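You operate a simulated robot arm through the tools that you are given. There is no shell and no other tool.

You run a simulated two-armed robot. Do the job below in one go: nothing can be reset, and whatever is moved stays where it is left.

TASK
Warm the wax, then wax the middle of the big block's top with the round brush.
Fine: dip only once the heater shows 50C or more; end with the dial off, the lid on and the brush on the ledge. Set down upright: round brush. A coat counts when it lies all over at full strength: go over it till it gets no stronger.

It is judged by the outcome, as a careful person would: the job done as asked, and still so three seconds after it is handed in. It fails if anything else is knocked over, pushed out of place, dropped, spilled or broken. A push-on lid holds only when it is set on centred and level and pressed home; a screw cap is set on level and turned clockwise until tight.

THE ROBOT
Two 7-joint arms with fingered hands on one trunk that stands fixed in place. Base frame: the origin is at the foot of the trunk, x ahead of it, y to its left, z up. Readings come in cm, degrees, newtons and seconds.
The left shoulder is at [7, 15.7, 136.4], the right one opposite. With the tool pointing down near the work surface each hand reaches from about 10 to 88 cm from the base axis, measured 20 degrees to its own side. Payload 5 kg a hand.
Tool frame (each hand has its own): the origin (TCP) lies between the finger pads and is the grasp point; the fingertips stand 3.1 cm ahead of it; z points along the fingers, y is the line along which they close. The gripper opens to 15.6 cm; its body begins 8.8 cm behind the TCP. The gripper is a hand of 4 fingers: y runs from the thumb to the fingers, the wrist lies at [0, 0, -24.9] in the tool frame, and closing takes about 1.5 s.
Orientation is that of the tool frame in the base frame, as [roll, pitch, yaw] about the fixed x, y, z axes, in that order (R = Rz(yaw) Ry(pitch) Rx(roll)). With the fingers straight down and closing along the base's y, the tool's x points along the base's -x, its y along +y and its z along -z.

THE INTERFACE
- The arms move only by the tool apply_moves. It takes "left_steps", "right_steps" or both (then of equal length, played together; a hand with none holds still); each is a list of rows, each an object of numbers (a shift or turn left out is 0, a gripper value left out holds the last): "dx", "dy", "dz": the shift along the tool's x, y, z in cm; "rx", "ry", "rz": the turn, a rotation vector about the tool's x, y, z in degrees; "jaw": the gripper command, from -1 (fully open) to 1 (shut), values between in proportion. In form: [{"dx": .., "dy": .., "dz": .., "rx": .., "ry": .., "rz": .., "jaw": ..}, ...]. A call has 1 to 20 rows; each row shifts and turns the commanded pose from where the row before left it, along the tool's axes as they then stand. A row lasts 0.2 s, in which the tool goes at most 5 cm and 8.6 degrees; a call with a longer step from one row to the next is refused whole, and so is a gripper value outside its range. A pose out of reach is approached as far as the arm can. The call stops where the force on the tool passes 70 N (or 10 N more than at its start, if that is more) or the arm is blocked; 0.2 s more then pass. Each finger travels about 10.8 cm/s and halts on what it meets, pressing with about 24 N; the grip force reading is that of the motor and also rises with nothing between the fingers. The clock runs only during rows and for 0.2 s after the last one: add rows that do not move to give the fingers time. The reply holds the time, the measured pose of the TCP, the force on the tool along the base axes, the opening and the grip force, in the units named above and with some noise, with the torque about the TCP (base axes, N m) and any sound that the robot's microphone picked up, and new pictures: "pictures" is both (left out), scene, wrist or none (wrist: the cameras of the hands that moved).
- Cameras (640 x 400 px; columns grow to the right, rows downward): "scene" is now at [12.37, -4.1, 161.24]; the picture's right is [-0.53, -0.85, -0.00], its down [-0.51, 0.32, -0.80] and it looks along [0.68, -0.42, -0.60] (base axes); focal length 310 px, centre (320, 200). "left" rides on the left gripper at [-7.2, 0.2, -11.1] in its tool frame; the picture's right is [-0.02, -1.00, 0.00], its down [0.84, -0.02, -0.54] and it looks along [0.54, -0.01, 0.84] (tool axes); focal length 234 px, centre (320, 200). "right" rides on the right gripper at [7.2, 0.2, -11.1] in its tool frame; the picture's right is [-0.02, 1.00, 0.00], its down [-0.84, -0.02, -0.54] and it looks along [-0.54, -0.01, 0.84] (tool axes); focal length 234 px, centre (320, 200). There is no depth. A picture from a camera that has moved, and an enlarged one, comes with that camera's place and axes in the base frame and with its lens. The place of the scene camera against the robot may be out by one fixed shift of up to 2.5 cm in any direction.
- slide_trunk(by): slides the trunk up (or, below 0, down) by that many cm; the arms and the scene camera ride with it, the base frame stays. It gives what a move gives, with no picture.
- grasp_type(shape, hand): the hand has 4 fingers and takes this shape, open, in about a second: jaw (thumb against the fingers, like two jaws); tri (thumb and two fingers); tip (a fingertip pinch); poke (one finger out to press); point (the index stretched); flat (the hand flat); cup (the hand cupped); fist (a fist). The gripper value then closes the fingers along that shape, each until it touches; the sizes above hold for jaw. It gives what a move gives, with no picture.
- turn_head(pan, tilt): turns the head with the scene camera to pan (to the left, within 86 degrees either way) and tilt (down, from -29 to 69), counted from straight ahead of the robot. It gives what a move gives, and a new picture of the scene camera.
- inspect(camera, box): a new picture of the part [left, top, right, bottom] of that camera's present view, enlarged. No time passes.
- job_done(): hands the job in; it is judged then, once.

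Nothing tells you positions but the pictures and the camera data. Unless the task says otherwise, let go and move clear before handing in.

The tools are called as name(argument=value, ...) on one line, values as JSON. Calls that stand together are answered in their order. apply_moves: Moves the arms, as the interface text tells. Its arguments: {"type":"object","properties":{"left_steps":{"type":"array"},"right_steps":{"type":"array"},"pictures":{"type":"string","enum":["both","scene","wrist","none"]}},"required":[]} The other tools are called the same way: slide_trunk (by) moves the trunk up or down; grasp_type (shape, hand) gives the hand a shape; turn_head (pan, tilt) turns the head that bears the scene camera; inspect (camera, box) takes an enlarged picture of a part of a camera's view; job_done () hands the job in.

At the start:

```text
time_s: 0.0
left_eef_pos: [61.48, -5.54, 124.31]
left_tool_rot: [-180.0, 0.0, -180.0]
left_ft_force: [-0.6, -1.1, -0.1]
left_ft_torque: [0.02, 0.04, -0.02]
left_finger_gap: 15.6
left_finger_force: 0.0
left_shape: jaw
right_eef_pos: [47.69, -52.39, 130.04]
right_tool_rot: [179.9, 0.0, -180.0]
right_ft_force: [0.2, 0.1, 0.4]
right_ft_torque: [0.02, 0.01, 0.02]
right_finger_gap: 15.58
right_finger_force: 0.0
right_shape: jaw
trunk travel left (down, up): [-75.0, 19.0]
head pan, tilt (commanded): [-31.9, 36.6]
```

scene: 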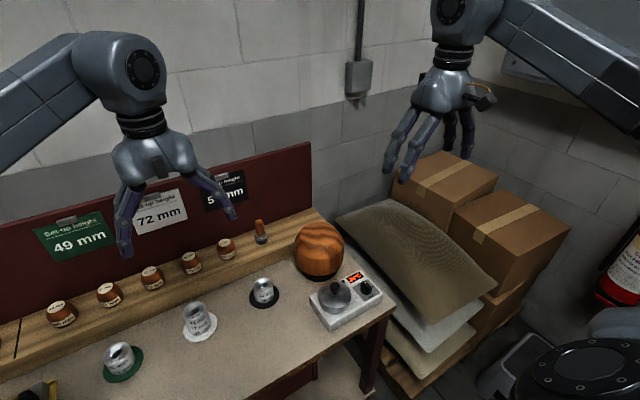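
right: 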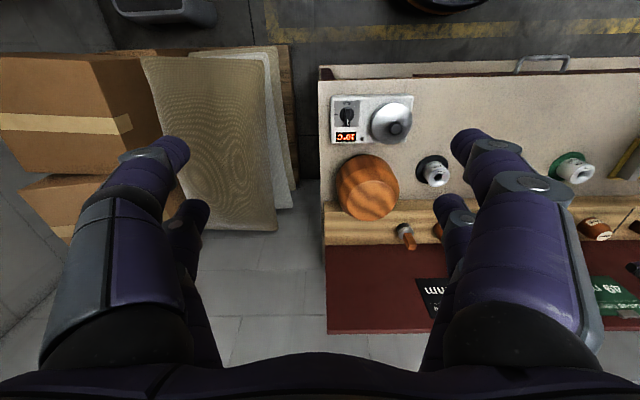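
left: 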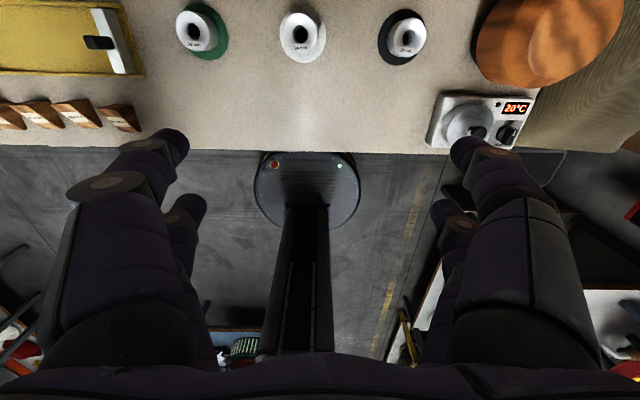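

I see a bench with a ledge at the back, a wax heater with a lidded pot and a dial at the right end, a round wooden block beside it, and a small brush on the ledge. First I'll look more closely before moving anything.

inspect(camera="scene", box=[220, 200, 400, 340])

inspect(camera="right", box=[310, 60, 470, 260])

inspect(camera="scene", box=[0, 160, 320, 400])

inspect(camera="left", box=[400, 0, 640, 180])

```text
2.86 times, centred on (310, 270) of scene
camera zoom: at [12.37, -4.1, 161.24], right [-0.53, -0.85, 0.0], down [-0.51, 0.32, -0.8], along [0.68, -0.42, -0.6], focal length 885 px, centre (349, 0)
```

zoom: 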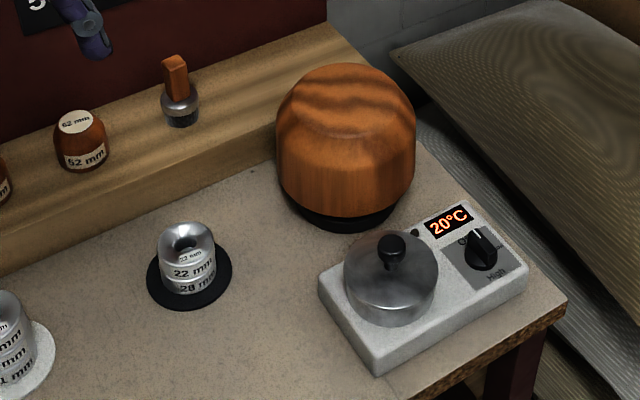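

```text
2.00 times, centred on (390, 160) of right
camera zoom: at [40.54, -52.28, 141.08], right [0.02, 1.0, 0.0], down [0.84, -0.02, 0.54], along [0.54, -0.01, -0.84], focal length 468 px, centre (180, 280)
```

zoom: 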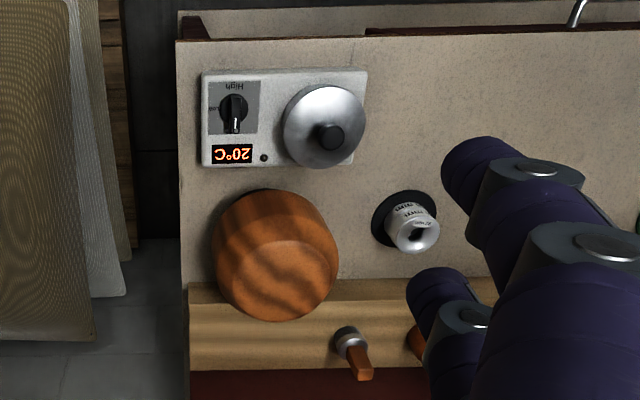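

```text
1.67 times, centred on (160, 280) of scene
camera zoom: at [12.37, -4.1, 161.24], right [-0.53, -0.85, 0.0], down [-0.51, 0.32, -0.8], along [0.68, -0.42, -0.6], focal length 516 px, centre (587, 67)
```

zoom: 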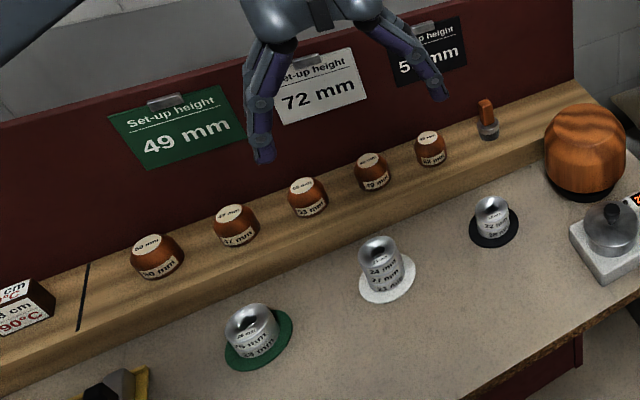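

```text
2.22 times, centred on (520, 90) of left
camera zoom: at [68.67, -5.38, 135.36], right [0.02, -1.0, 0.0], down [-0.84, -0.02, 0.54], along [-0.54, -0.01, -0.84], focal length 520 px, centre (-124, 444)
```

zoom: 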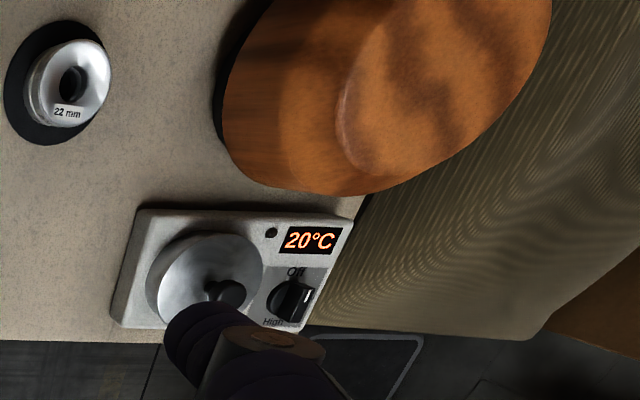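

The lid knob looks to be near (55.5, -36, 90) and the brush near (87, -28), standing on the ledge at z about 84. I'll move the left hand out of the way to the left and bring the right hand's camera over the heater to read the dial.

apply_moves(left_steps=[{"dy": 4.5}, {"dy": 4.5}, {"dy": 4.5}, {"dy": 4.5}, {"dy": 4.5}, {"dy": 4.5}], right_steps=[{"dx": 2, "dy": 2.7, "dz": 2}, {"dx": 2, "dy": 2.7, "dz": 2}, {"dx": 2, "dy": 2.7, "dz": 2}, {"dx": 2, "dy": 2.7, "dz": 2}, {"dx": 2, "dy": 2.7, "dz": 2}, {"dx": 2, "dy": 2.7, "dz": 2}])

```text
time_s: 1.4
left_eef_pos: [61.53, 21.77, 124.23]
left_tool_rot: [-179.9, 0.0, 180.0]
left_ft_force: [0.7, -0.2, 0.0]
left_ft_torque: [0.01, -0.01, 0.02]
left_finger_gap: 15.59
left_finger_force: 0.0
left_shape: jaw
right_eef_pos: [35.59, -35.94, 118.05]
right_tool_rot: [-179.9, 0.1, -180.0]
right_ft_force: [-0.1, -1.0, 0.7]
right_ft_torque: [-0.05, -0.02, 0.0]
right_finger_gap: 15.6
right_finger_force: 0.1
right_shape: jaw
trunk travel left (down, up): [-75.0, 19.0]
head pan, tilt (commanded): [-31.9, 36.6]
camera scene: at [12.28, -3.8, 161.26], right [-0.53, -0.85, 0.0], down [-0.51, 0.31, -0.8], along [0.68, -0.43, -0.59], focal length 310 px, centre (320, 200)
camera right: at [28.45, -35.71, 129.1], right [0.02, 1.0, 0.0], down [0.84, -0.02, 0.55], along [0.55, -0.01, -0.84], focal length 234 px, centre (320, 200)
camera left: at [68.67, 21.98, 135.43], right [0.02, -1.0, 0.0], down [-0.84, -0.02, 0.54], along [-0.54, -0.01, -0.84], focal length 234 px, centre (320, 200)
```

scene: 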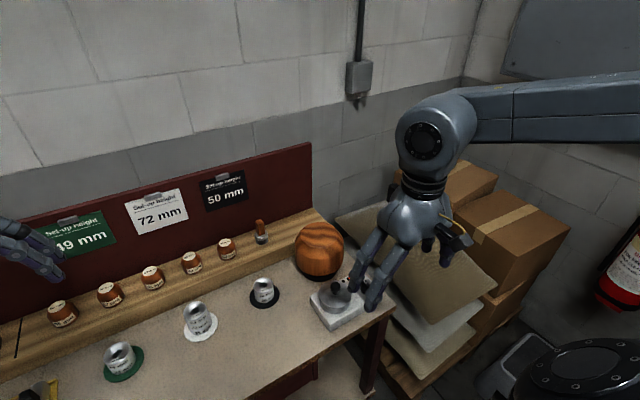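
right: 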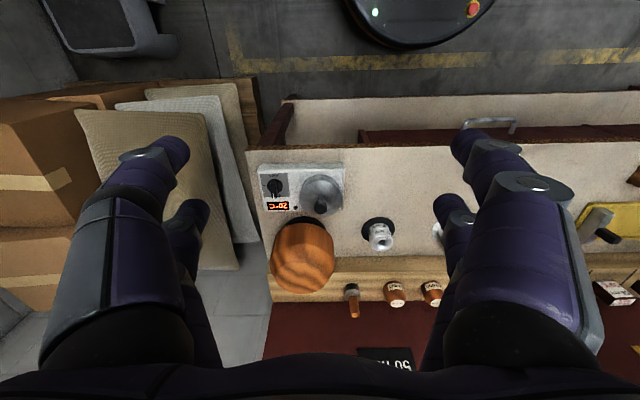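
left: 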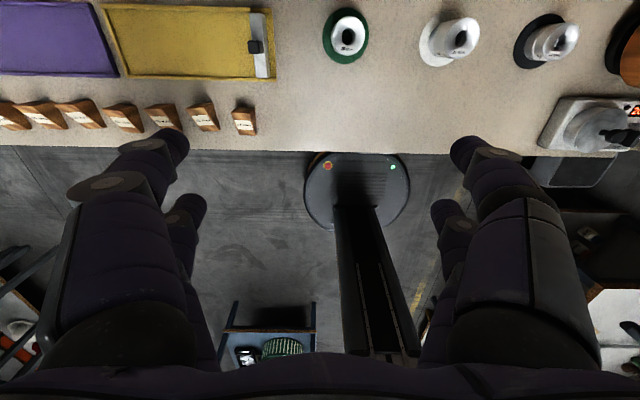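

The whole heater, block and brush are now in the right camera's view. I'll enlarge them.

inspect(camera="right", box=[250, 150, 360, 220])

inspect(camera="right", box=[250, 200, 410, 330])

inspect(camera="scene", box=[240, 210, 400, 340])

```text
5.71 times, centred on (305, 185) of right
camera zoom: at [28.45, -35.71, 129.1], right [0.02, 1.0, 0.0], down [0.84, -0.02, 0.55], along [0.55, -0.01, -0.84], focal length 1338 px, centre (406, 286)
```

zoom: 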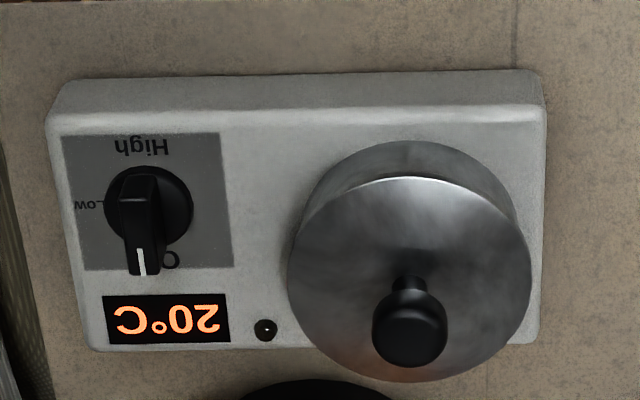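

```text
3.08 times, centred on (330, 265) of right
camera zoom: at [28.45, -35.71, 129.1], right [0.02, 1.0, 0.0], down [0.84, -0.02, 0.55], along [0.55, -0.01, -0.84], focal length 720 px, centre (289, 0)
```

zoom: 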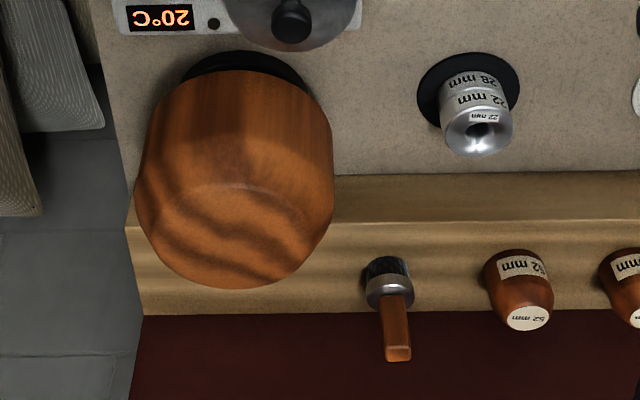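

```text
3.08 times, centred on (320, 275) of scene
camera zoom: at [12.28, -3.8, 161.26], right [-0.53, -0.85, 0.0], down [-0.51, 0.31, -0.8], along [0.68, -0.43, -0.59], focal length 953 px, centre (320, -31)
```

zoom: 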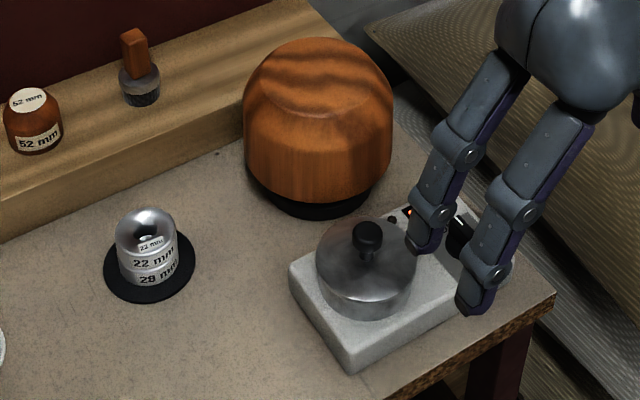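

The dial points to Off (away from the robot), with Low to the right and High toward the robot, so turning up is clockwise from above. I'll inspect my right hand's finger layout before choosing a grasp shape for the dial.

inspect(camera="scene", box=[330, 90, 490, 320])

grasp_type(hand="left", shape="tip")

```text
1.74 times, centred on (410, 205) of scene
camera zoom: at [12.28, -3.8, 161.26], right [-0.53, -0.85, 0.0], down [-0.51, 0.31, -0.8], along [0.68, -0.43, -0.59], focal length 539 px, centre (164, 191)
```

zoom: 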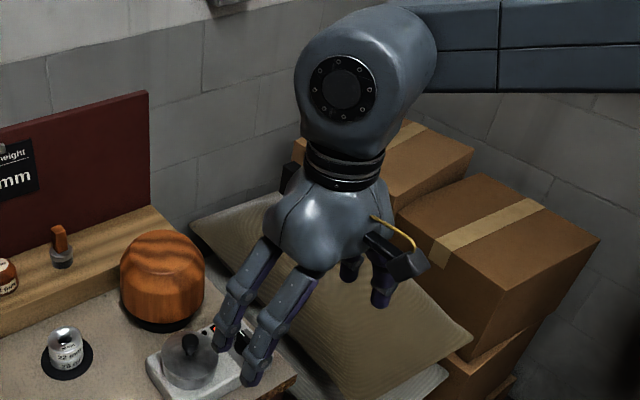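

```text
time_s: 2.3
left_eef_pos: [61.51, 21.38, 124.38]
left_tool_rot: [180.0, 0.0, 180.0]
left_ft_force: [0.3, 0.0, 0.1]
left_ft_torque: [0.0, 0.0, 0.06]
left_finger_gap: 15.61
left_finger_force: 0.1
left_shape: tip
right_eef_pos: [35.76, -36.13, 117.98]
right_tool_rot: [-179.9, 0.0, -180.0]
right_ft_force: [1.2, 0.9, -0.6]
right_ft_torque: [0.0, 0.0, 0.0]
right_finger_gap: 15.59
right_finger_force: 0.1
right_shape: jaw
trunk travel left (down, up): [-75.0, 19.0]
head pan, tilt (commanded): [-31.9, 36.6]
```

I'll look at the left hand in the "tip" shape and close it to see how it pinches.

apply_moves(left_steps=[{"jaw": 0.6}, {}, {}, {}, {}, {}], pictures="wrist")

turn_head(pan=15, tilt=36)

```text
time_s: 3.7
left_eef_pos: [61.44, 21.58, 124.31]
left_tool_rot: [-180.0, -0.1, -179.9]
left_ft_force: [0.6, 0.4, 0.8]
left_ft_torque: [0.01, 0.04, 0.02]
left_finger_gap: 3.18
left_finger_force: 0.2
left_shape: tip
right_eef_pos: [35.66, -36.09, 118.06]
right_tool_rot: [-180.0, 0.1, 179.9]
right_ft_force: [-0.8, -0.1, 0.2]
right_ft_torque: [-0.01, -0.03, -0.02]
right_finger_gap: 15.59
right_finger_force: 0.1
right_shape: jaw
trunk travel left (down, up): [-75.0, 19.0]
head pan, tilt (commanded): [-31.9, 36.6]
camera left: at [68.74, 21.75, 135.45], right [0.02, -1.0, 0.0], down [-0.84, -0.02, 0.54], along [-0.54, -0.01, -0.84], focal length 234 px, centre (320, 200)
```

left: 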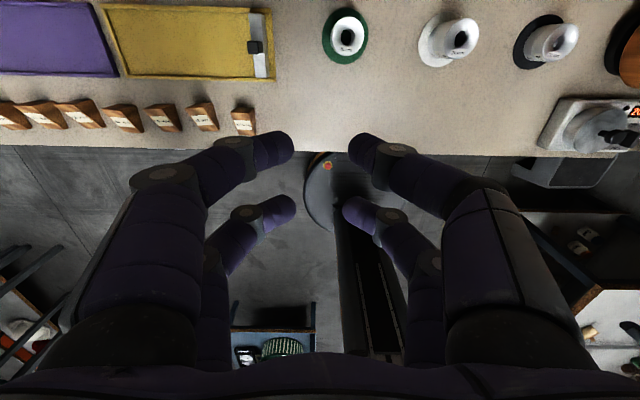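

```text
time_s: 4.8
left_eef_pos: [61.47, 21.65, 124.5]
left_tool_rot: [180.0, 0.0, -179.9]
left_ft_force: [-0.5, -0.5, -1.0]
left_ft_torque: [0.01, 0.01, 0.0]
left_finger_gap: 3.18
left_finger_force: 0.0
left_shape: tip
right_eef_pos: [35.7, -36.12, 117.89]
right_tool_rot: [180.0, 0.1, 179.9]
right_ft_force: [0.1, 0.4, -0.3]
right_ft_torque: [0.01, 0.02, -0.02]
right_finger_gap: 15.59
right_finger_force: 0.0
right_shape: jaw
trunk travel left (down, up): [-75.0, 19.0]
head pan, tilt (commanded): [15.0, 36.0]
camera scene: at [13.42, 2.8, 161.33], right [0.26, -0.97, 0.0], down [-0.57, -0.15, -0.81], along [0.78, 0.21, -0.59], focal length 310 px, centre (320, 200)
```

scene: 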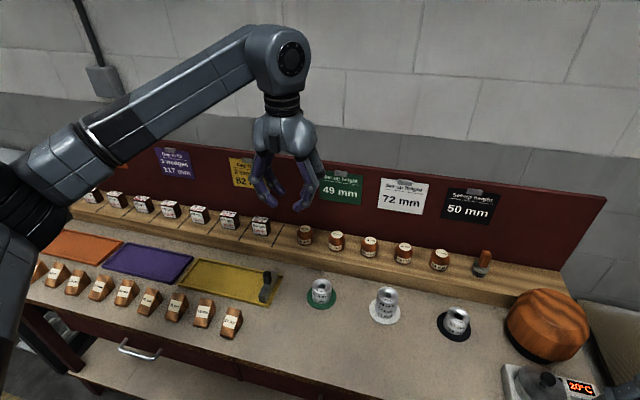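

Each side of the hand closes as a pair of fingers, so pinching the dial bar between them should work. I'll turn the head back to the heater and bring the right hand above the dial, at about (53.3, -45.8), partly closed.

turn_head(pan=-38, tilt=44)

apply_moves(right_steps=[{"dx": -2.9, "dy": -1.6, "dz": 2.1, "jaw": 0.49}, {"dx": -2.9, "dy": -1.6, "dz": 2.1}, {"dx": -2.9, "dy": -1.6, "dz": 2.1}, {"dx": -2.9, "dy": -1.6, "dz": 2.1}, {"dx": -2.9, "dy": -1.6, "dz": 2.1}, {"dx": -3.1, "dy": -1.6, "dz": 2.1}, {}], pictures="both")

```text
time_s: 6.1
left_eef_pos: [61.52, 21.73, 124.35]
left_tool_rot: [179.9, 0.0, -180.0]
left_ft_force: [0.0, 0.4, 0.1]
left_ft_torque: [0.0, 0.0, -0.02]
left_finger_gap: 3.17
left_finger_force: 0.0
left_shape: tip
right_eef_pos: [35.78, -36.19, 117.91]
right_tool_rot: [180.0, 0.0, -179.9]
right_ft_force: [0.5, 0.2, 0.3]
right_ft_torque: [-0.01, -0.01, 0.0]
right_finger_gap: 15.59
right_finger_force: 0.1
right_shape: jaw
trunk travel left (down, up): [-75.0, 19.0]
head pan, tilt (commanded): [-38.0, 44.0]
camera scene: at [11.44, -4.51, 160.14], right [-0.61, -0.79, 0.0], down [-0.55, 0.43, -0.72], along [0.57, -0.44, -0.69], focal length 310 px, centre (320, 200)
```

scene: 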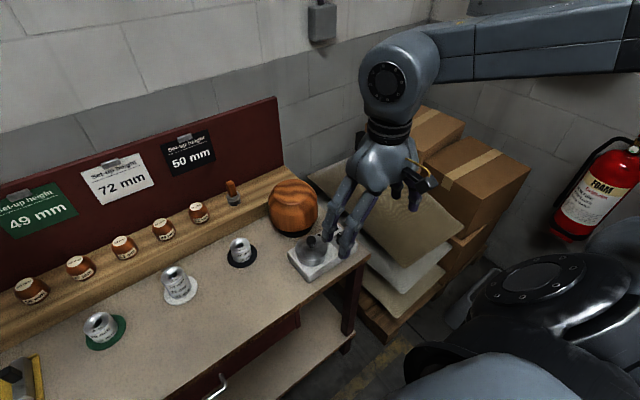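

```text
time_s: 7.7
left_eef_pos: [61.6, 21.52, 124.27]
left_tool_rot: [180.0, -0.1, -180.0]
left_ft_force: [-1.0, -0.3, 1.0]
left_ft_torque: [-0.01, 0.02, 0.02]
left_finger_gap: 3.16
left_finger_force: 0.1
left_shape: tip
right_eef_pos: [53.55, -45.84, 105.53]
right_tool_rot: [179.8, 0.0, -180.0]
right_ft_force: [-0.2, 1.0, 0.0]
right_ft_torque: [0.01, -0.01, -0.03]
right_finger_gap: 4.0
right_finger_force: 0.0
right_shape: jaw
trunk travel left (down, up): [-75.0, 19.0]
head pan, tilt (commanded): [-38.0, 44.0]
camera scene: at [11.45, -4.59, 160.14], right [-0.62, -0.79, 0.0], down [-0.55, 0.43, -0.72], along [0.57, -0.44, -0.7], focal length 310 px, centre (320, 200)
camera right: at [46.22, -45.69, 116.51], right [0.02, 1.0, 0.0], down [0.84, -0.02, 0.55], along [0.54, -0.01, -0.84], focal length 234 px, centre (320, 200)
```

scene: 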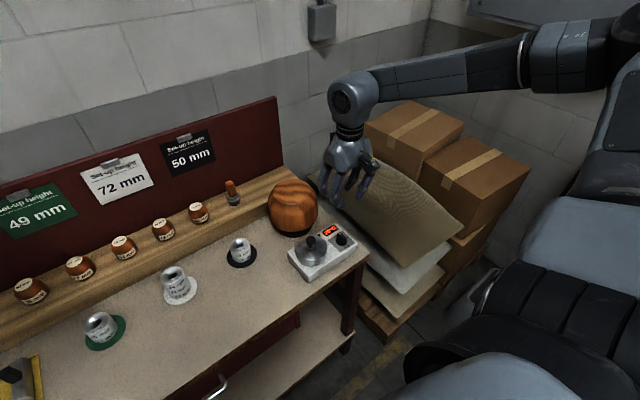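
right: 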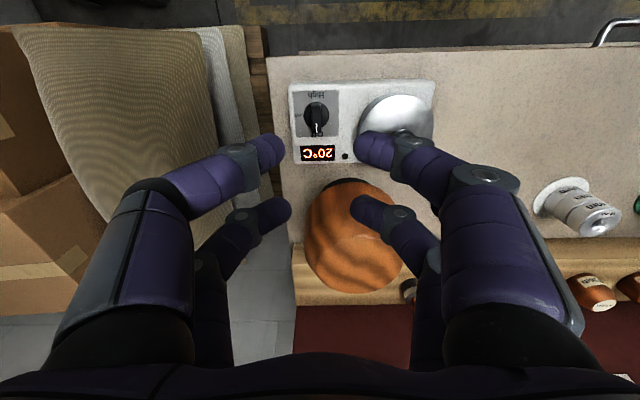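

The hand is above the dial; I'll enlarge for exact alignment.

inspect(camera="right", box=[280, 70, 440, 170])

inspect(camera="scene", box=[220, 120, 420, 290])

```text
4.00 times, centred on (360, 120) of right
camera zoom: at [46.22, -45.69, 116.51], right [0.02, 1.0, 0.0], down [0.84, -0.02, 0.55], along [0.54, -0.01, -0.84], focal length 937 px, centre (160, 520)
```

zoom: 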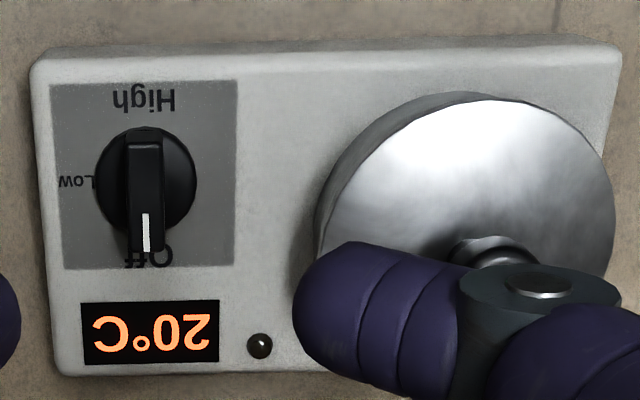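

```text
2.35 times, centred on (320, 205) of scene
camera zoom: at [11.45, -4.59, 160.14], right [-0.62, -0.79, 0.0], down [-0.55, 0.43, -0.72], along [0.57, -0.44, -0.7], focal length 729 px, centre (320, 188)
```

zoom: 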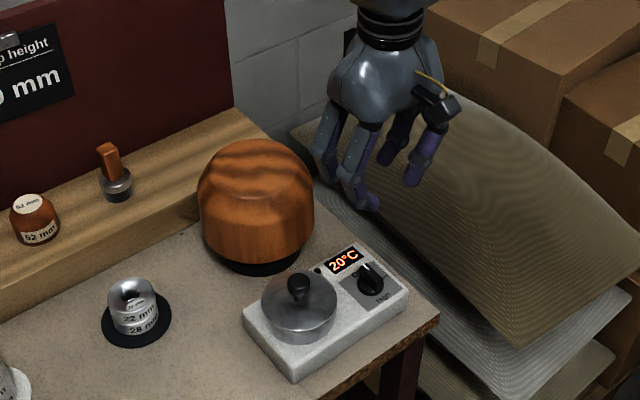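

The dial bar is centred near (53.4, -46.1) with its top at z about 87. To keep the fingers off the lid, I'll lean the hand 15° (wrist away from the lid), narrow the opening and go down part-way.

apply_moves(right_steps=[{"dx": 0.25, "dy": -1.06, "rx": -7.5, "jaw": 0.64}, {"rx": -7.5}, {"dy": -0.8, "dz": 3.0}, {"dy": -0.8, "dz": 3.0}, {"dy": -0.8, "dz": 3.0}, {}], pictures="both")

inspect(camera="right", box=[220, 20, 460, 220])

inspect(camera="scene", box=[260, 170, 420, 290])

```text
time_s: 9.1
left_eef_pos: [61.51, 21.63, 124.3]
left_tool_rot: [-180.0, 0.0, 180.0]
left_ft_force: [-0.4, -0.3, -0.2]
left_ft_torque: [-0.02, -0.01, 0.0]
left_finger_gap: 3.18
left_finger_force: 0.0
left_shape: tip
right_eef_pos: [53.11, -46.83, 96.22]
right_tool_rot: [164.9, 0.0, -179.9]
right_ft_force: [0.1, 0.6, 0.5]
right_ft_torque: [-0.04, 0.03, 0.01]
right_finger_gap: 2.84
right_finger_force: 0.1
right_shape: jaw
trunk travel left (down, up): [-75.0, 19.0]
head pan, tilt (commanded): [-38.0, 44.0]
camera scene: at [11.41, -4.44, 160.14], right [-0.62, -0.79, 0.0], down [-0.55, 0.43, -0.72], along [0.57, -0.44, -0.69], focal length 310 px, centre (320, 200)
camera right: at [45.95, -49.53, 106.85], right [0.02, 0.97, 0.26], down [0.84, -0.16, 0.52], along [0.55, 0.2, -0.81], focal length 234 px, centre (320, 200)
```

scene: 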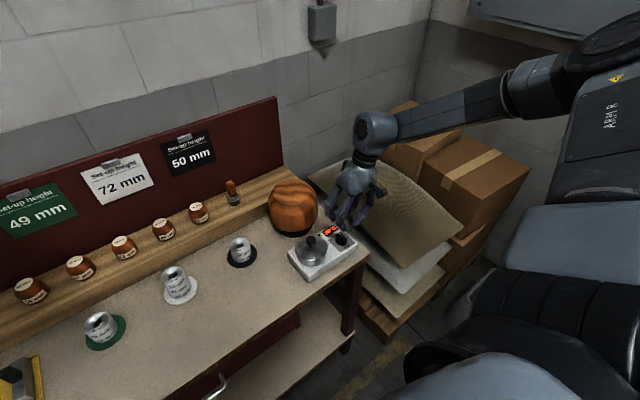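
right: 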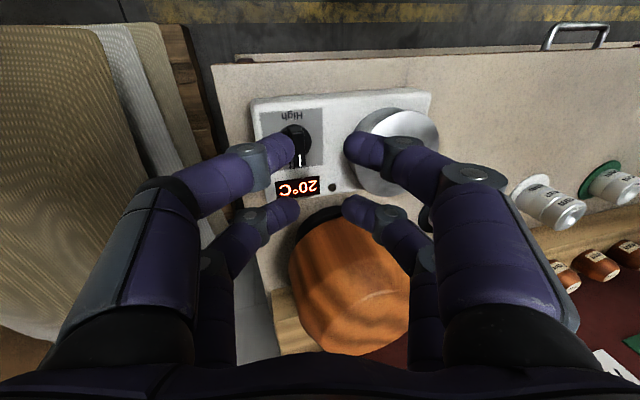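

```text
2.00 times, centred on (340, 120) of right
camera zoom: at [45.95, -49.53, 106.85], right [0.02, 0.97, 0.26], down [0.84, -0.16, 0.52], along [0.55, 0.2, -0.81], focal length 468 px, centre (280, 360)
```

zoom: 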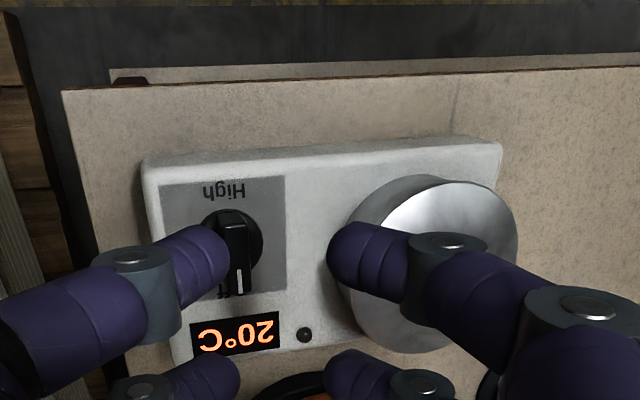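

```text
3.33 times, centred on (340, 230) of scene
camera zoom: at [11.41, -4.44, 160.14], right [-0.62, -0.79, 0.0], down [-0.55, 0.43, -0.72], along [0.57, -0.44, -0.69], focal length 1033 px, centre (253, 100)
```

zoom: 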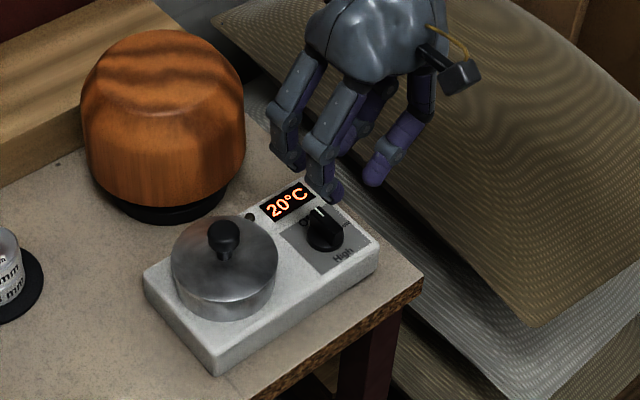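

The hand is lined up with the bar; I'll go down around it in small steps.

apply_moves(right_steps=[{"dy": -0.64, "dz": 1.74}, {"dy": -0.5, "dz": 1.74}, {"dy": -0.45, "dz": 1.74}, {"dy": -0.3, "dz": 1.2}, {}], pictures="both")

inspect(camera="right", box=[220, 20, 460, 220])

inspect(camera="scene", box=[260, 170, 420, 290])

```text
time_s: 10.3
left_eef_pos: [61.48, 21.59, 124.45]
left_tool_rot: [179.9, 0.1, 179.9]
left_ft_force: [0.7, 0.4, 1.0]
left_ft_torque: [0.02, -0.03, -0.03]
left_finger_gap: 3.15
left_finger_force: 0.0
left_shape: tip
right_eef_pos: [53.08, -46.98, 89.48]
right_tool_rot: [165.1, 0.0, 180.0]
right_ft_force: [-0.4, -0.1, -0.1]
right_ft_torque: [-0.01, 0.0, -0.01]
right_finger_gap: 2.85
right_finger_force: 0.1
right_shape: jaw
trunk travel left (down, up): [-75.0, 19.0]
head pan, tilt (commanded): [-38.0, 44.0]
camera scene: at [11.4, -4.5, 160.14], right [-0.62, -0.79, 0.0], down [-0.55, 0.43, -0.72], along [0.57, -0.44, -0.69], focal length 310 px, centre (320, 200)
camera right: at [45.94, -49.72, 100.18], right [0.02, 0.97, 0.26], down [0.84, -0.16, 0.52], along [0.54, 0.2, -0.81], focal length 234 px, centre (320, 200)
```

scene: 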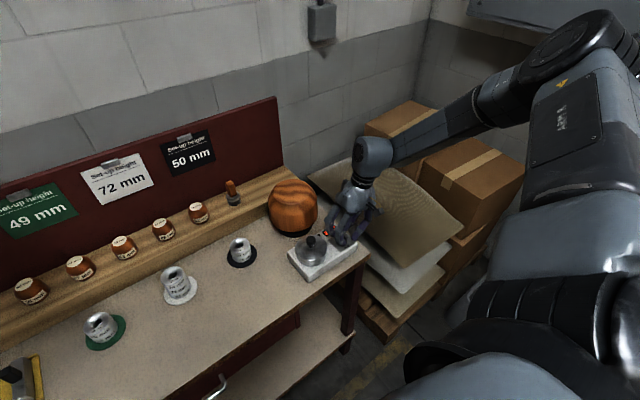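
right: 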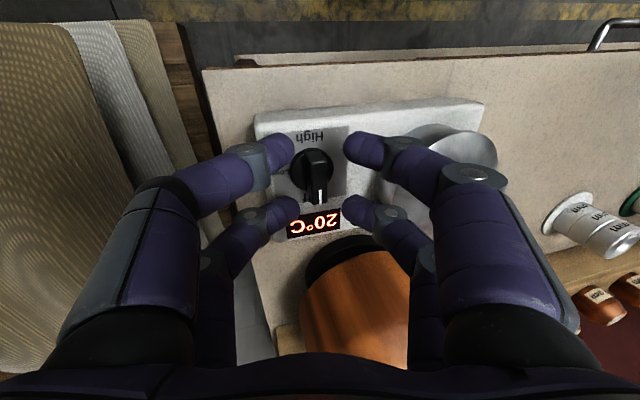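

```text
2.00 times, centred on (340, 120) of right
camera zoom: at [45.94, -49.72, 100.18], right [0.02, 0.97, 0.26], down [0.84, -0.16, 0.52], along [0.54, 0.2, -0.81], focal length 468 px, centre (280, 360)
```

zoom: 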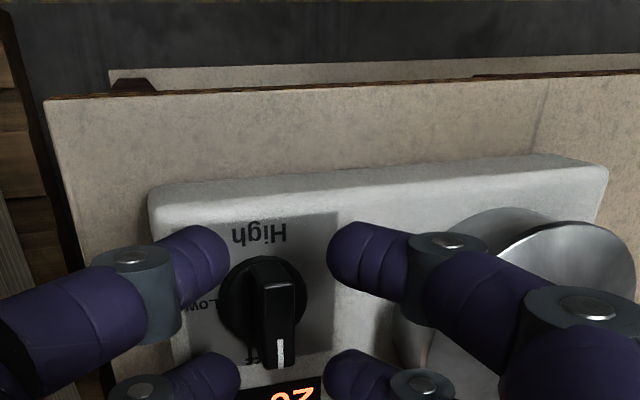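

```text
3.33 times, centred on (340, 230) of scene
camera zoom: at [11.4, -4.5, 160.14], right [-0.62, -0.79, 0.0], down [-0.55, 0.43, -0.72], along [0.57, -0.44, -0.69], focal length 1033 px, centre (253, 100)
```

zoom: 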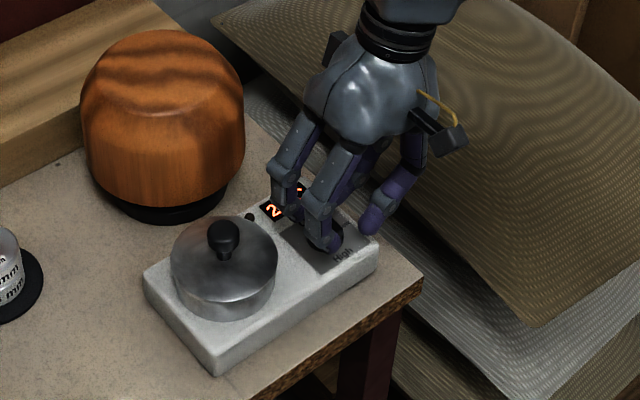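

The bar is between the finger pairs. I'll lower 1 cm more and close gently on it.

apply_moves(right_steps=[{"dx": -0.2, "dy": -0.13, "dz": 0.48}, {"dx": -0.1, "dy": -0.13, "dz": 0.48}, {"jaw": 0.9}, {}, {}, {}], pictures="both")

inspect(camera="right", box=[220, 20, 460, 220])

inspect(camera="scene", box=[260, 170, 420, 290])

```text
time_s: 11.7
left_eef_pos: [61.43, 21.68, 124.27]
left_tool_rot: [-180.0, 0.0, -180.0]
left_ft_force: [-0.3, -0.9, 0.4]
left_ft_torque: [-0.03, -0.01, -0.04]
left_finger_gap: 3.16
left_finger_force: 0.1
left_shape: tip
right_eef_pos: [53.52, -46.98, 88.5]
right_tool_rot: [165.1, 0.1, 179.9]
right_ft_force: [0.3, -0.7, 0.8]
right_ft_torque: [0.03, -0.02, 0.02]
right_finger_gap: 0.86
right_finger_force: 0.1
right_shape: jaw
trunk travel left (down, up): [-75.0, 19.0]
head pan, tilt (commanded): [-38.0, 44.0]
camera scene: at [11.44, -4.51, 160.14], right [-0.62, -0.79, 0.0], down [-0.55, 0.43, -0.72], along [0.57, -0.44, -0.69], focal length 310 px, centre (320, 200)
camera right: at [46.24, -49.76, 99.16], right [0.02, 0.97, 0.26], down [0.84, -0.16, 0.52], along [0.54, 0.2, -0.81], focal length 234 px, centre (320, 200)
```

scene: 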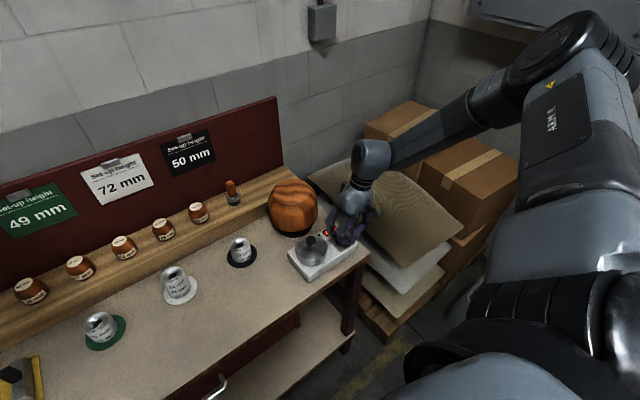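
right: 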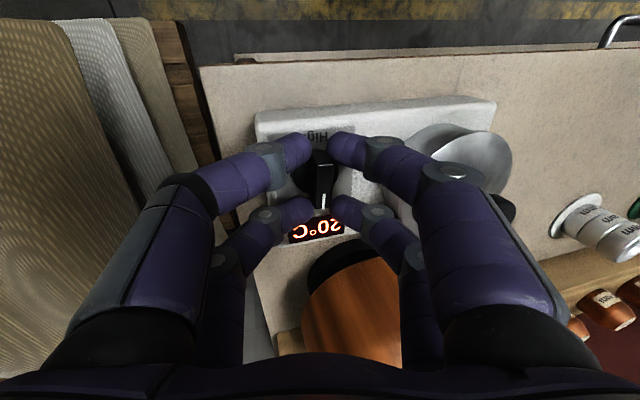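

```text
2.00 times, centred on (340, 120) of right
camera zoom: at [46.24, -49.76, 99.16], right [0.02, 0.97, 0.26], down [0.84, -0.16, 0.52], along [0.54, 0.2, -0.81], focal length 468 px, centre (280, 360)
```

zoom: 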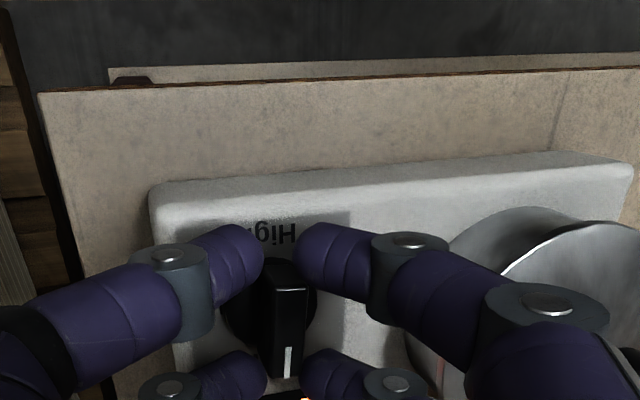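

```text
3.33 times, centred on (340, 230) of scene
camera zoom: at [11.44, -4.51, 160.14], right [-0.62, -0.79, 0.0], down [-0.55, 0.43, -0.72], along [0.57, -0.44, -0.69], focal length 1033 px, centre (253, 100)
```

zoom: 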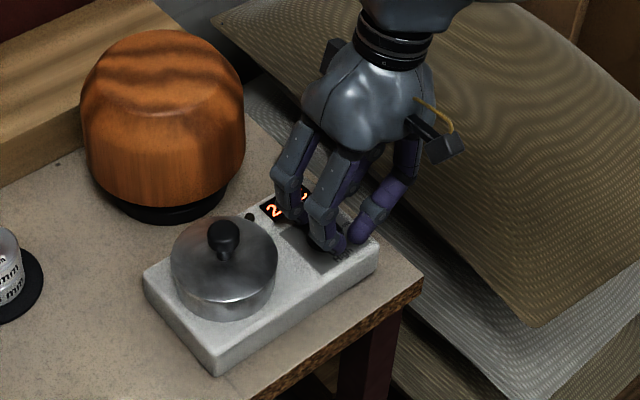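

The fingers close just past the bar's ends without full contact. I'll close fully and see whether the grip stops on the bar.

apply_moves(right_steps=[{"jaw": 1.0}, {}, {}], pictures="none")

inspect(camera="right", box=[260, 100, 400, 220])

```text
time_s: 12.5
left_eef_pos: [61.5, 21.65, 124.37]
left_tool_rot: [179.9, 0.0, 180.0]
left_ft_force: [0.4, -0.1, -0.7]
left_ft_torque: [-0.01, 0.04, 0.0]
left_finger_gap: 3.2
left_finger_force: 0.1
left_shape: tip
right_eef_pos: [53.47, -47.27, 88.3]
right_tool_rot: [165.0, 0.1, -180.0]
right_ft_force: [1.2, -1.4, -3.4]
right_ft_torque: [-0.14, -0.01, 0.0]
right_finger_gap: 0.02
right_finger_force: 23.9
right_shape: jaw
trunk travel left (down, up): [-75.0, 19.0]
head pan, tilt (commanded): [-38.0, 44.0]
```

```text
3.33 times, centred on (330, 160) of right
camera zoom: at [46.26, -49.82, 99.1], right [0.02, 0.97, 0.26], down [0.84, -0.16, 0.52], along [0.54, 0.2, -0.81], focal length 781 px, centre (287, 333)
```

zoom: 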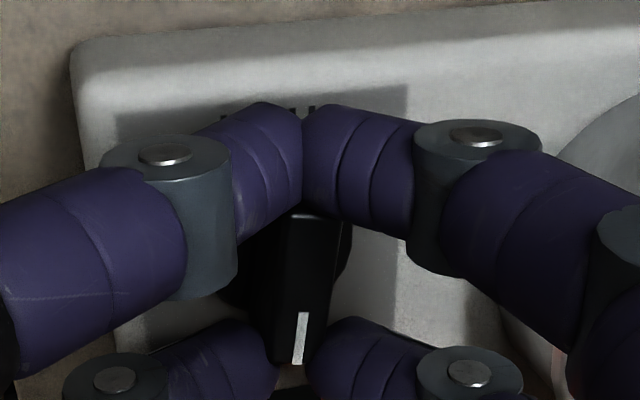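

The near pair closed past the bar's near end, so I'll open, shift 0.9 cm away from the robot so that pair grips the bar solidly, and close again.

apply_moves(right_steps=[{"jaw": 0.64}, {}, {"dx": -0.5, "dy": -0.12}, {"dx": -0.45, "dy": -0.12}, {"jaw": 1.0}, {}, {}, {}, {}], pictures="wrist")

inspect(camera="right", box=[260, 100, 400, 220])

```text
time_s: 14.5
left_eef_pos: [61.59, 21.52, 124.32]
left_tool_rot: [-179.9, 0.0, 180.0]
left_ft_force: [-0.5, 0.0, 0.2]
left_ft_torque: [0.01, -0.05, 0.0]
left_finger_gap: 3.16
left_finger_force: 0.0
left_shape: tip
right_eef_pos: [54.35, -47.31, 88.42]
right_tool_rot: [164.9, 0.0, 180.0]
right_ft_force: [-0.7, 0.0, -4.1]
right_ft_torque: [-0.11, -0.07, -0.01]
right_finger_gap: 0.0
right_finger_force: 24.7
right_shape: jaw
trunk travel left (down, up): [-75.0, 19.0]
head pan, tilt (commanded): [-38.0, 44.0]
camera right: at [47.14, -50.02, 99.09], right [0.02, 0.97, 0.26], down [0.84, -0.16, 0.52], along [0.54, 0.2, -0.81], focal length 234 px, centre (320, 200)
```

right: 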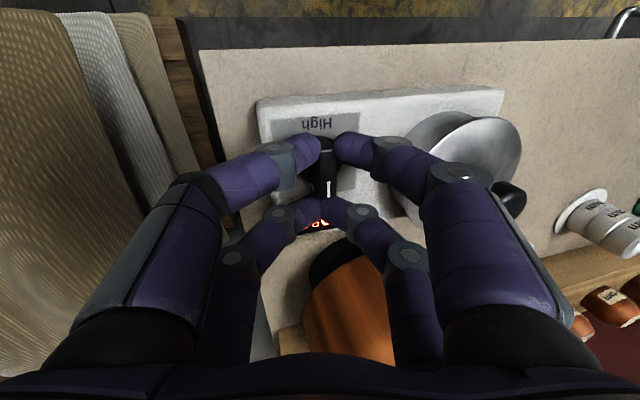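

```text
3.33 times, centred on (330, 160) of right
camera zoom: at [47.14, -50.02, 99.09], right [0.02, 0.97, 0.26], down [0.84, -0.16, 0.52], along [0.54, 0.2, -0.81], focal length 781 px, centre (287, 333)
```

zoom: 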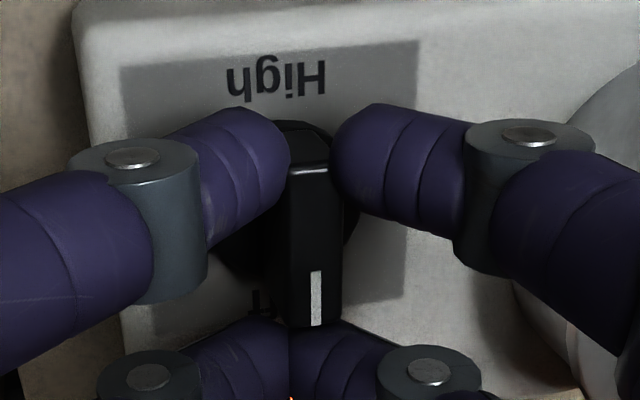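

The near pair now holds the bar. I'll start turning it clockwise (about 48°) around the dial's axis and check.

apply_moves(right_steps=[{"dx": 0.116, "dy": -0.107, "dz": -0.029, "ry": -2.07, "rz": 7.73}, {"dx": 0.116, "dy": -0.107, "dz": -0.029, "ry": -2.07, "rz": 7.73}, {"dx": 0.116, "dy": -0.107, "dz": -0.029, "ry": -2.07, "rz": 7.73}, {"dx": 0.116, "dy": -0.107, "dz": -0.029, "ry": -2.07, "rz": 7.73}, {"dx": 0.116, "dy": -0.107, "dz": -0.029, "ry": -2.07, "rz": 7.73}, {"dx": 0.116, "dy": -0.107, "dz": -0.029, "ry": -2.07, "rz": 7.73}], pictures="both")

inspect(camera="right", box=[240, 90, 420, 230])

inspect(camera="scene", box=[260, 170, 420, 290])

```text
time_s: 15.9
left_eef_pos: [61.61, 21.63, 124.29]
left_tool_rot: [-179.9, 0.0, -180.0]
left_ft_force: [0.3, -0.1, -0.9]
left_ft_torque: [-0.01, 0.0, -0.05]
left_finger_gap: 3.13
left_finger_force: 0.0
left_shape: tip
right_eef_pos: [53.48, -47.48, 88.47]
right_tool_rot: [165.1, -0.1, 131.9]
right_ft_force: [-3.3, 9.4, -6.8]
right_ft_torque: [-0.03, 0.06, 0.09]
right_finger_gap: 0.0
right_finger_force: 24.2
right_shape: jaw
trunk travel left (down, up): [-75.0, 19.0]
head pan, tilt (commanded): [-38.0, 44.0]
camera scene: at [11.47, -4.39, 160.13], right [-0.62, -0.79, 0.0], down [-0.55, 0.43, -0.72], along [0.57, -0.44, -0.69], focal length 310 px, centre (320, 200)
camera right: at [46.6, -43.94, 99.12], right [0.74, 0.63, 0.26], down [0.44, -0.73, 0.52], along [0.51, -0.27, -0.81], focal length 234 px, centre (320, 200)
```

scene: 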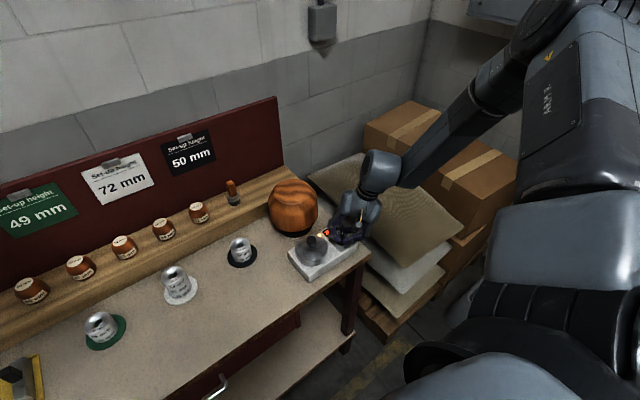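
right: 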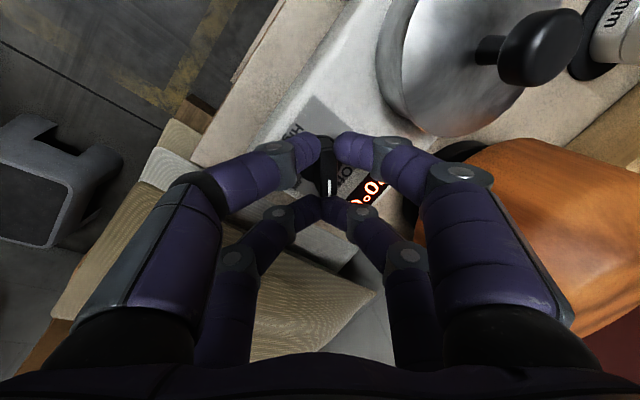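

```text
2.86 times, centred on (330, 160) of right
camera zoom: at [46.6, -43.94, 99.12], right [0.74, 0.63, 0.26], down [0.44, -0.73, 0.52], along [0.51, -0.27, -0.81], focal length 669 px, centre (291, 314)
```

zoom: 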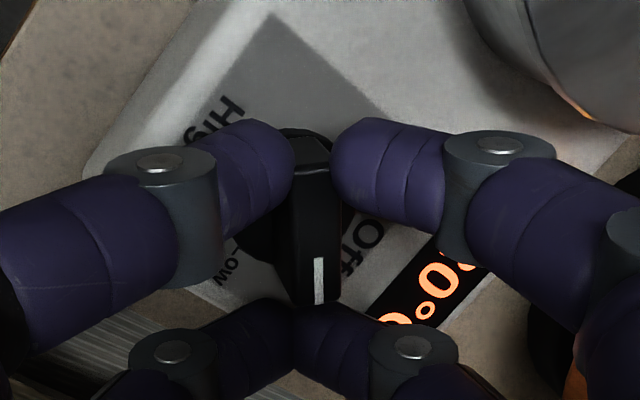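

```text
3.33 times, centred on (340, 230) of scene
camera zoom: at [11.47, -4.39, 160.13], right [-0.62, -0.79, 0.0], down [-0.55, 0.43, -0.72], along [0.57, -0.44, -0.69], focal length 1033 px, centre (253, 100)
```

zoom: 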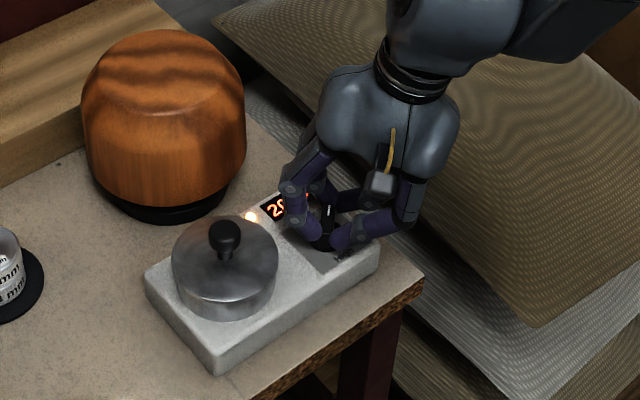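

The dial turns and the indicator lamp is on. I'll continue to Low (about 90° total) and watch the temperature.

apply_moves(right_steps=[{"dx": 0.116, "dy": -0.107, "dz": -0.029, "ry": -2.07, "rz": 7.73}, {"dx": 0.116, "dy": -0.107, "dz": -0.029, "ry": -2.07, "rz": 7.73}, {"dx": 0.116, "dy": -0.107, "dz": -0.029, "ry": -2.07, "rz": 7.73}, {"dx": 0.116, "dy": -0.107, "dz": -0.029, "ry": -2.07, "rz": 7.73}, {"dx": 0.116, "dy": -0.107, "dz": -0.029, "ry": -2.07, "rz": 7.73}], pictures="both")

inspect(camera="right", box=[240, 90, 420, 230])

inspect(camera="scene", box=[260, 170, 420, 290])

```text
time_s: 17.1
left_eef_pos: [61.55, 21.87, 124.27]
left_tool_rot: [-179.9, -0.2, 179.9]
left_ft_force: [-0.5, -0.1, 0.2]
left_ft_torque: [0.01, 0.0, 0.01]
left_finger_gap: 3.15
left_finger_force: 0.0
left_shape: tip
right_eef_pos: [52.79, -47.08, 88.4]
right_tool_rot: [165.1, 0.0, 91.9]
right_ft_force: [0.7, 17.6, -8.7]
right_ft_torque: [0.13, 0.13, 0.13]
right_finger_gap: 0.0
right_finger_force: 24.0
right_shape: jaw
trunk travel left (down, up): [-75.0, 19.0]
head pan, tilt (commanded): [-38.0, 44.0]
camera scene: at [11.57, -4.24, 160.14], right [-0.62, -0.79, 0.0], down [-0.55, 0.43, -0.72], along [0.57, -0.44, -0.69], focal length 310 px, centre (320, 200)
camera right: at [49.9, -39.98, 99.14], right [0.97, 0.01, 0.26], down [-0.13, -0.84, 0.52], along [0.22, -0.54, -0.81], focal length 234 px, centre (320, 200)
```

scene: 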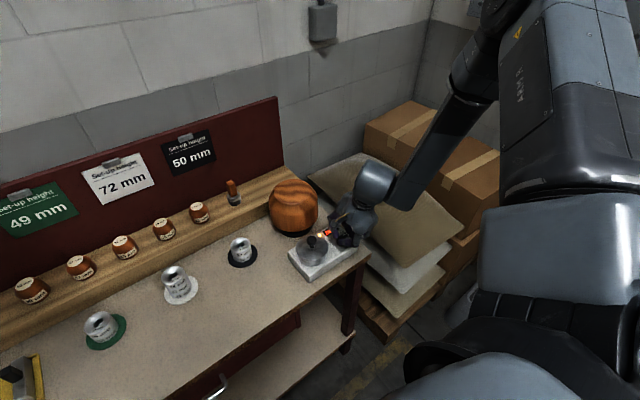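
right: 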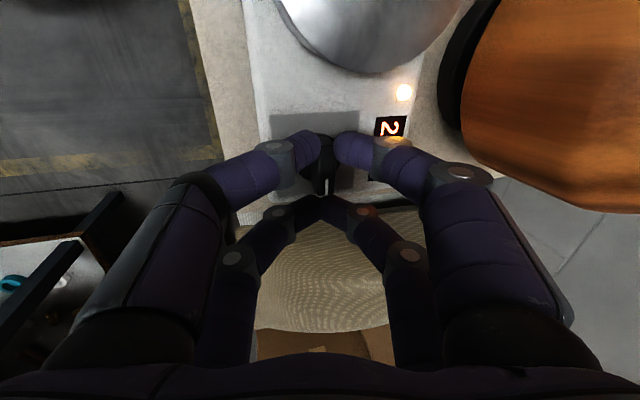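

```text
2.86 times, centred on (330, 160) of right
camera zoom: at [49.9, -39.98, 99.14], right [0.97, 0.01, 0.26], down [-0.13, -0.84, 0.52], along [0.22, -0.54, -0.81], focal length 669 px, centre (291, 314)
```

zoom: 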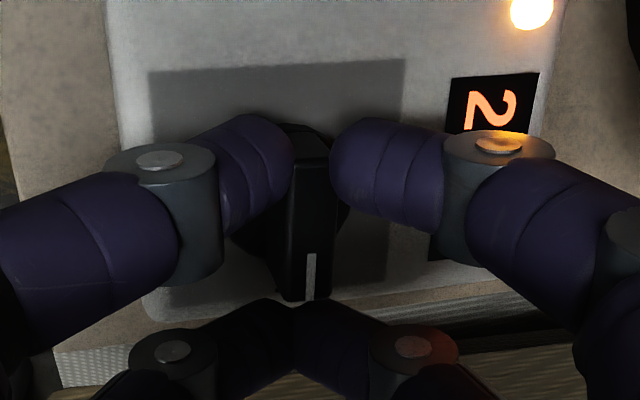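

```text
3.33 times, centred on (340, 230) of scene
camera zoom: at [11.57, -4.24, 160.14], right [-0.62, -0.79, 0.0], down [-0.55, 0.43, -0.72], along [0.57, -0.44, -0.69], focal length 1033 px, centre (253, 100)
```

zoom: 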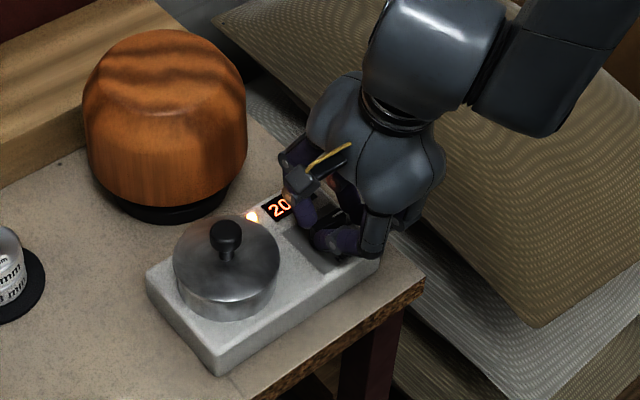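

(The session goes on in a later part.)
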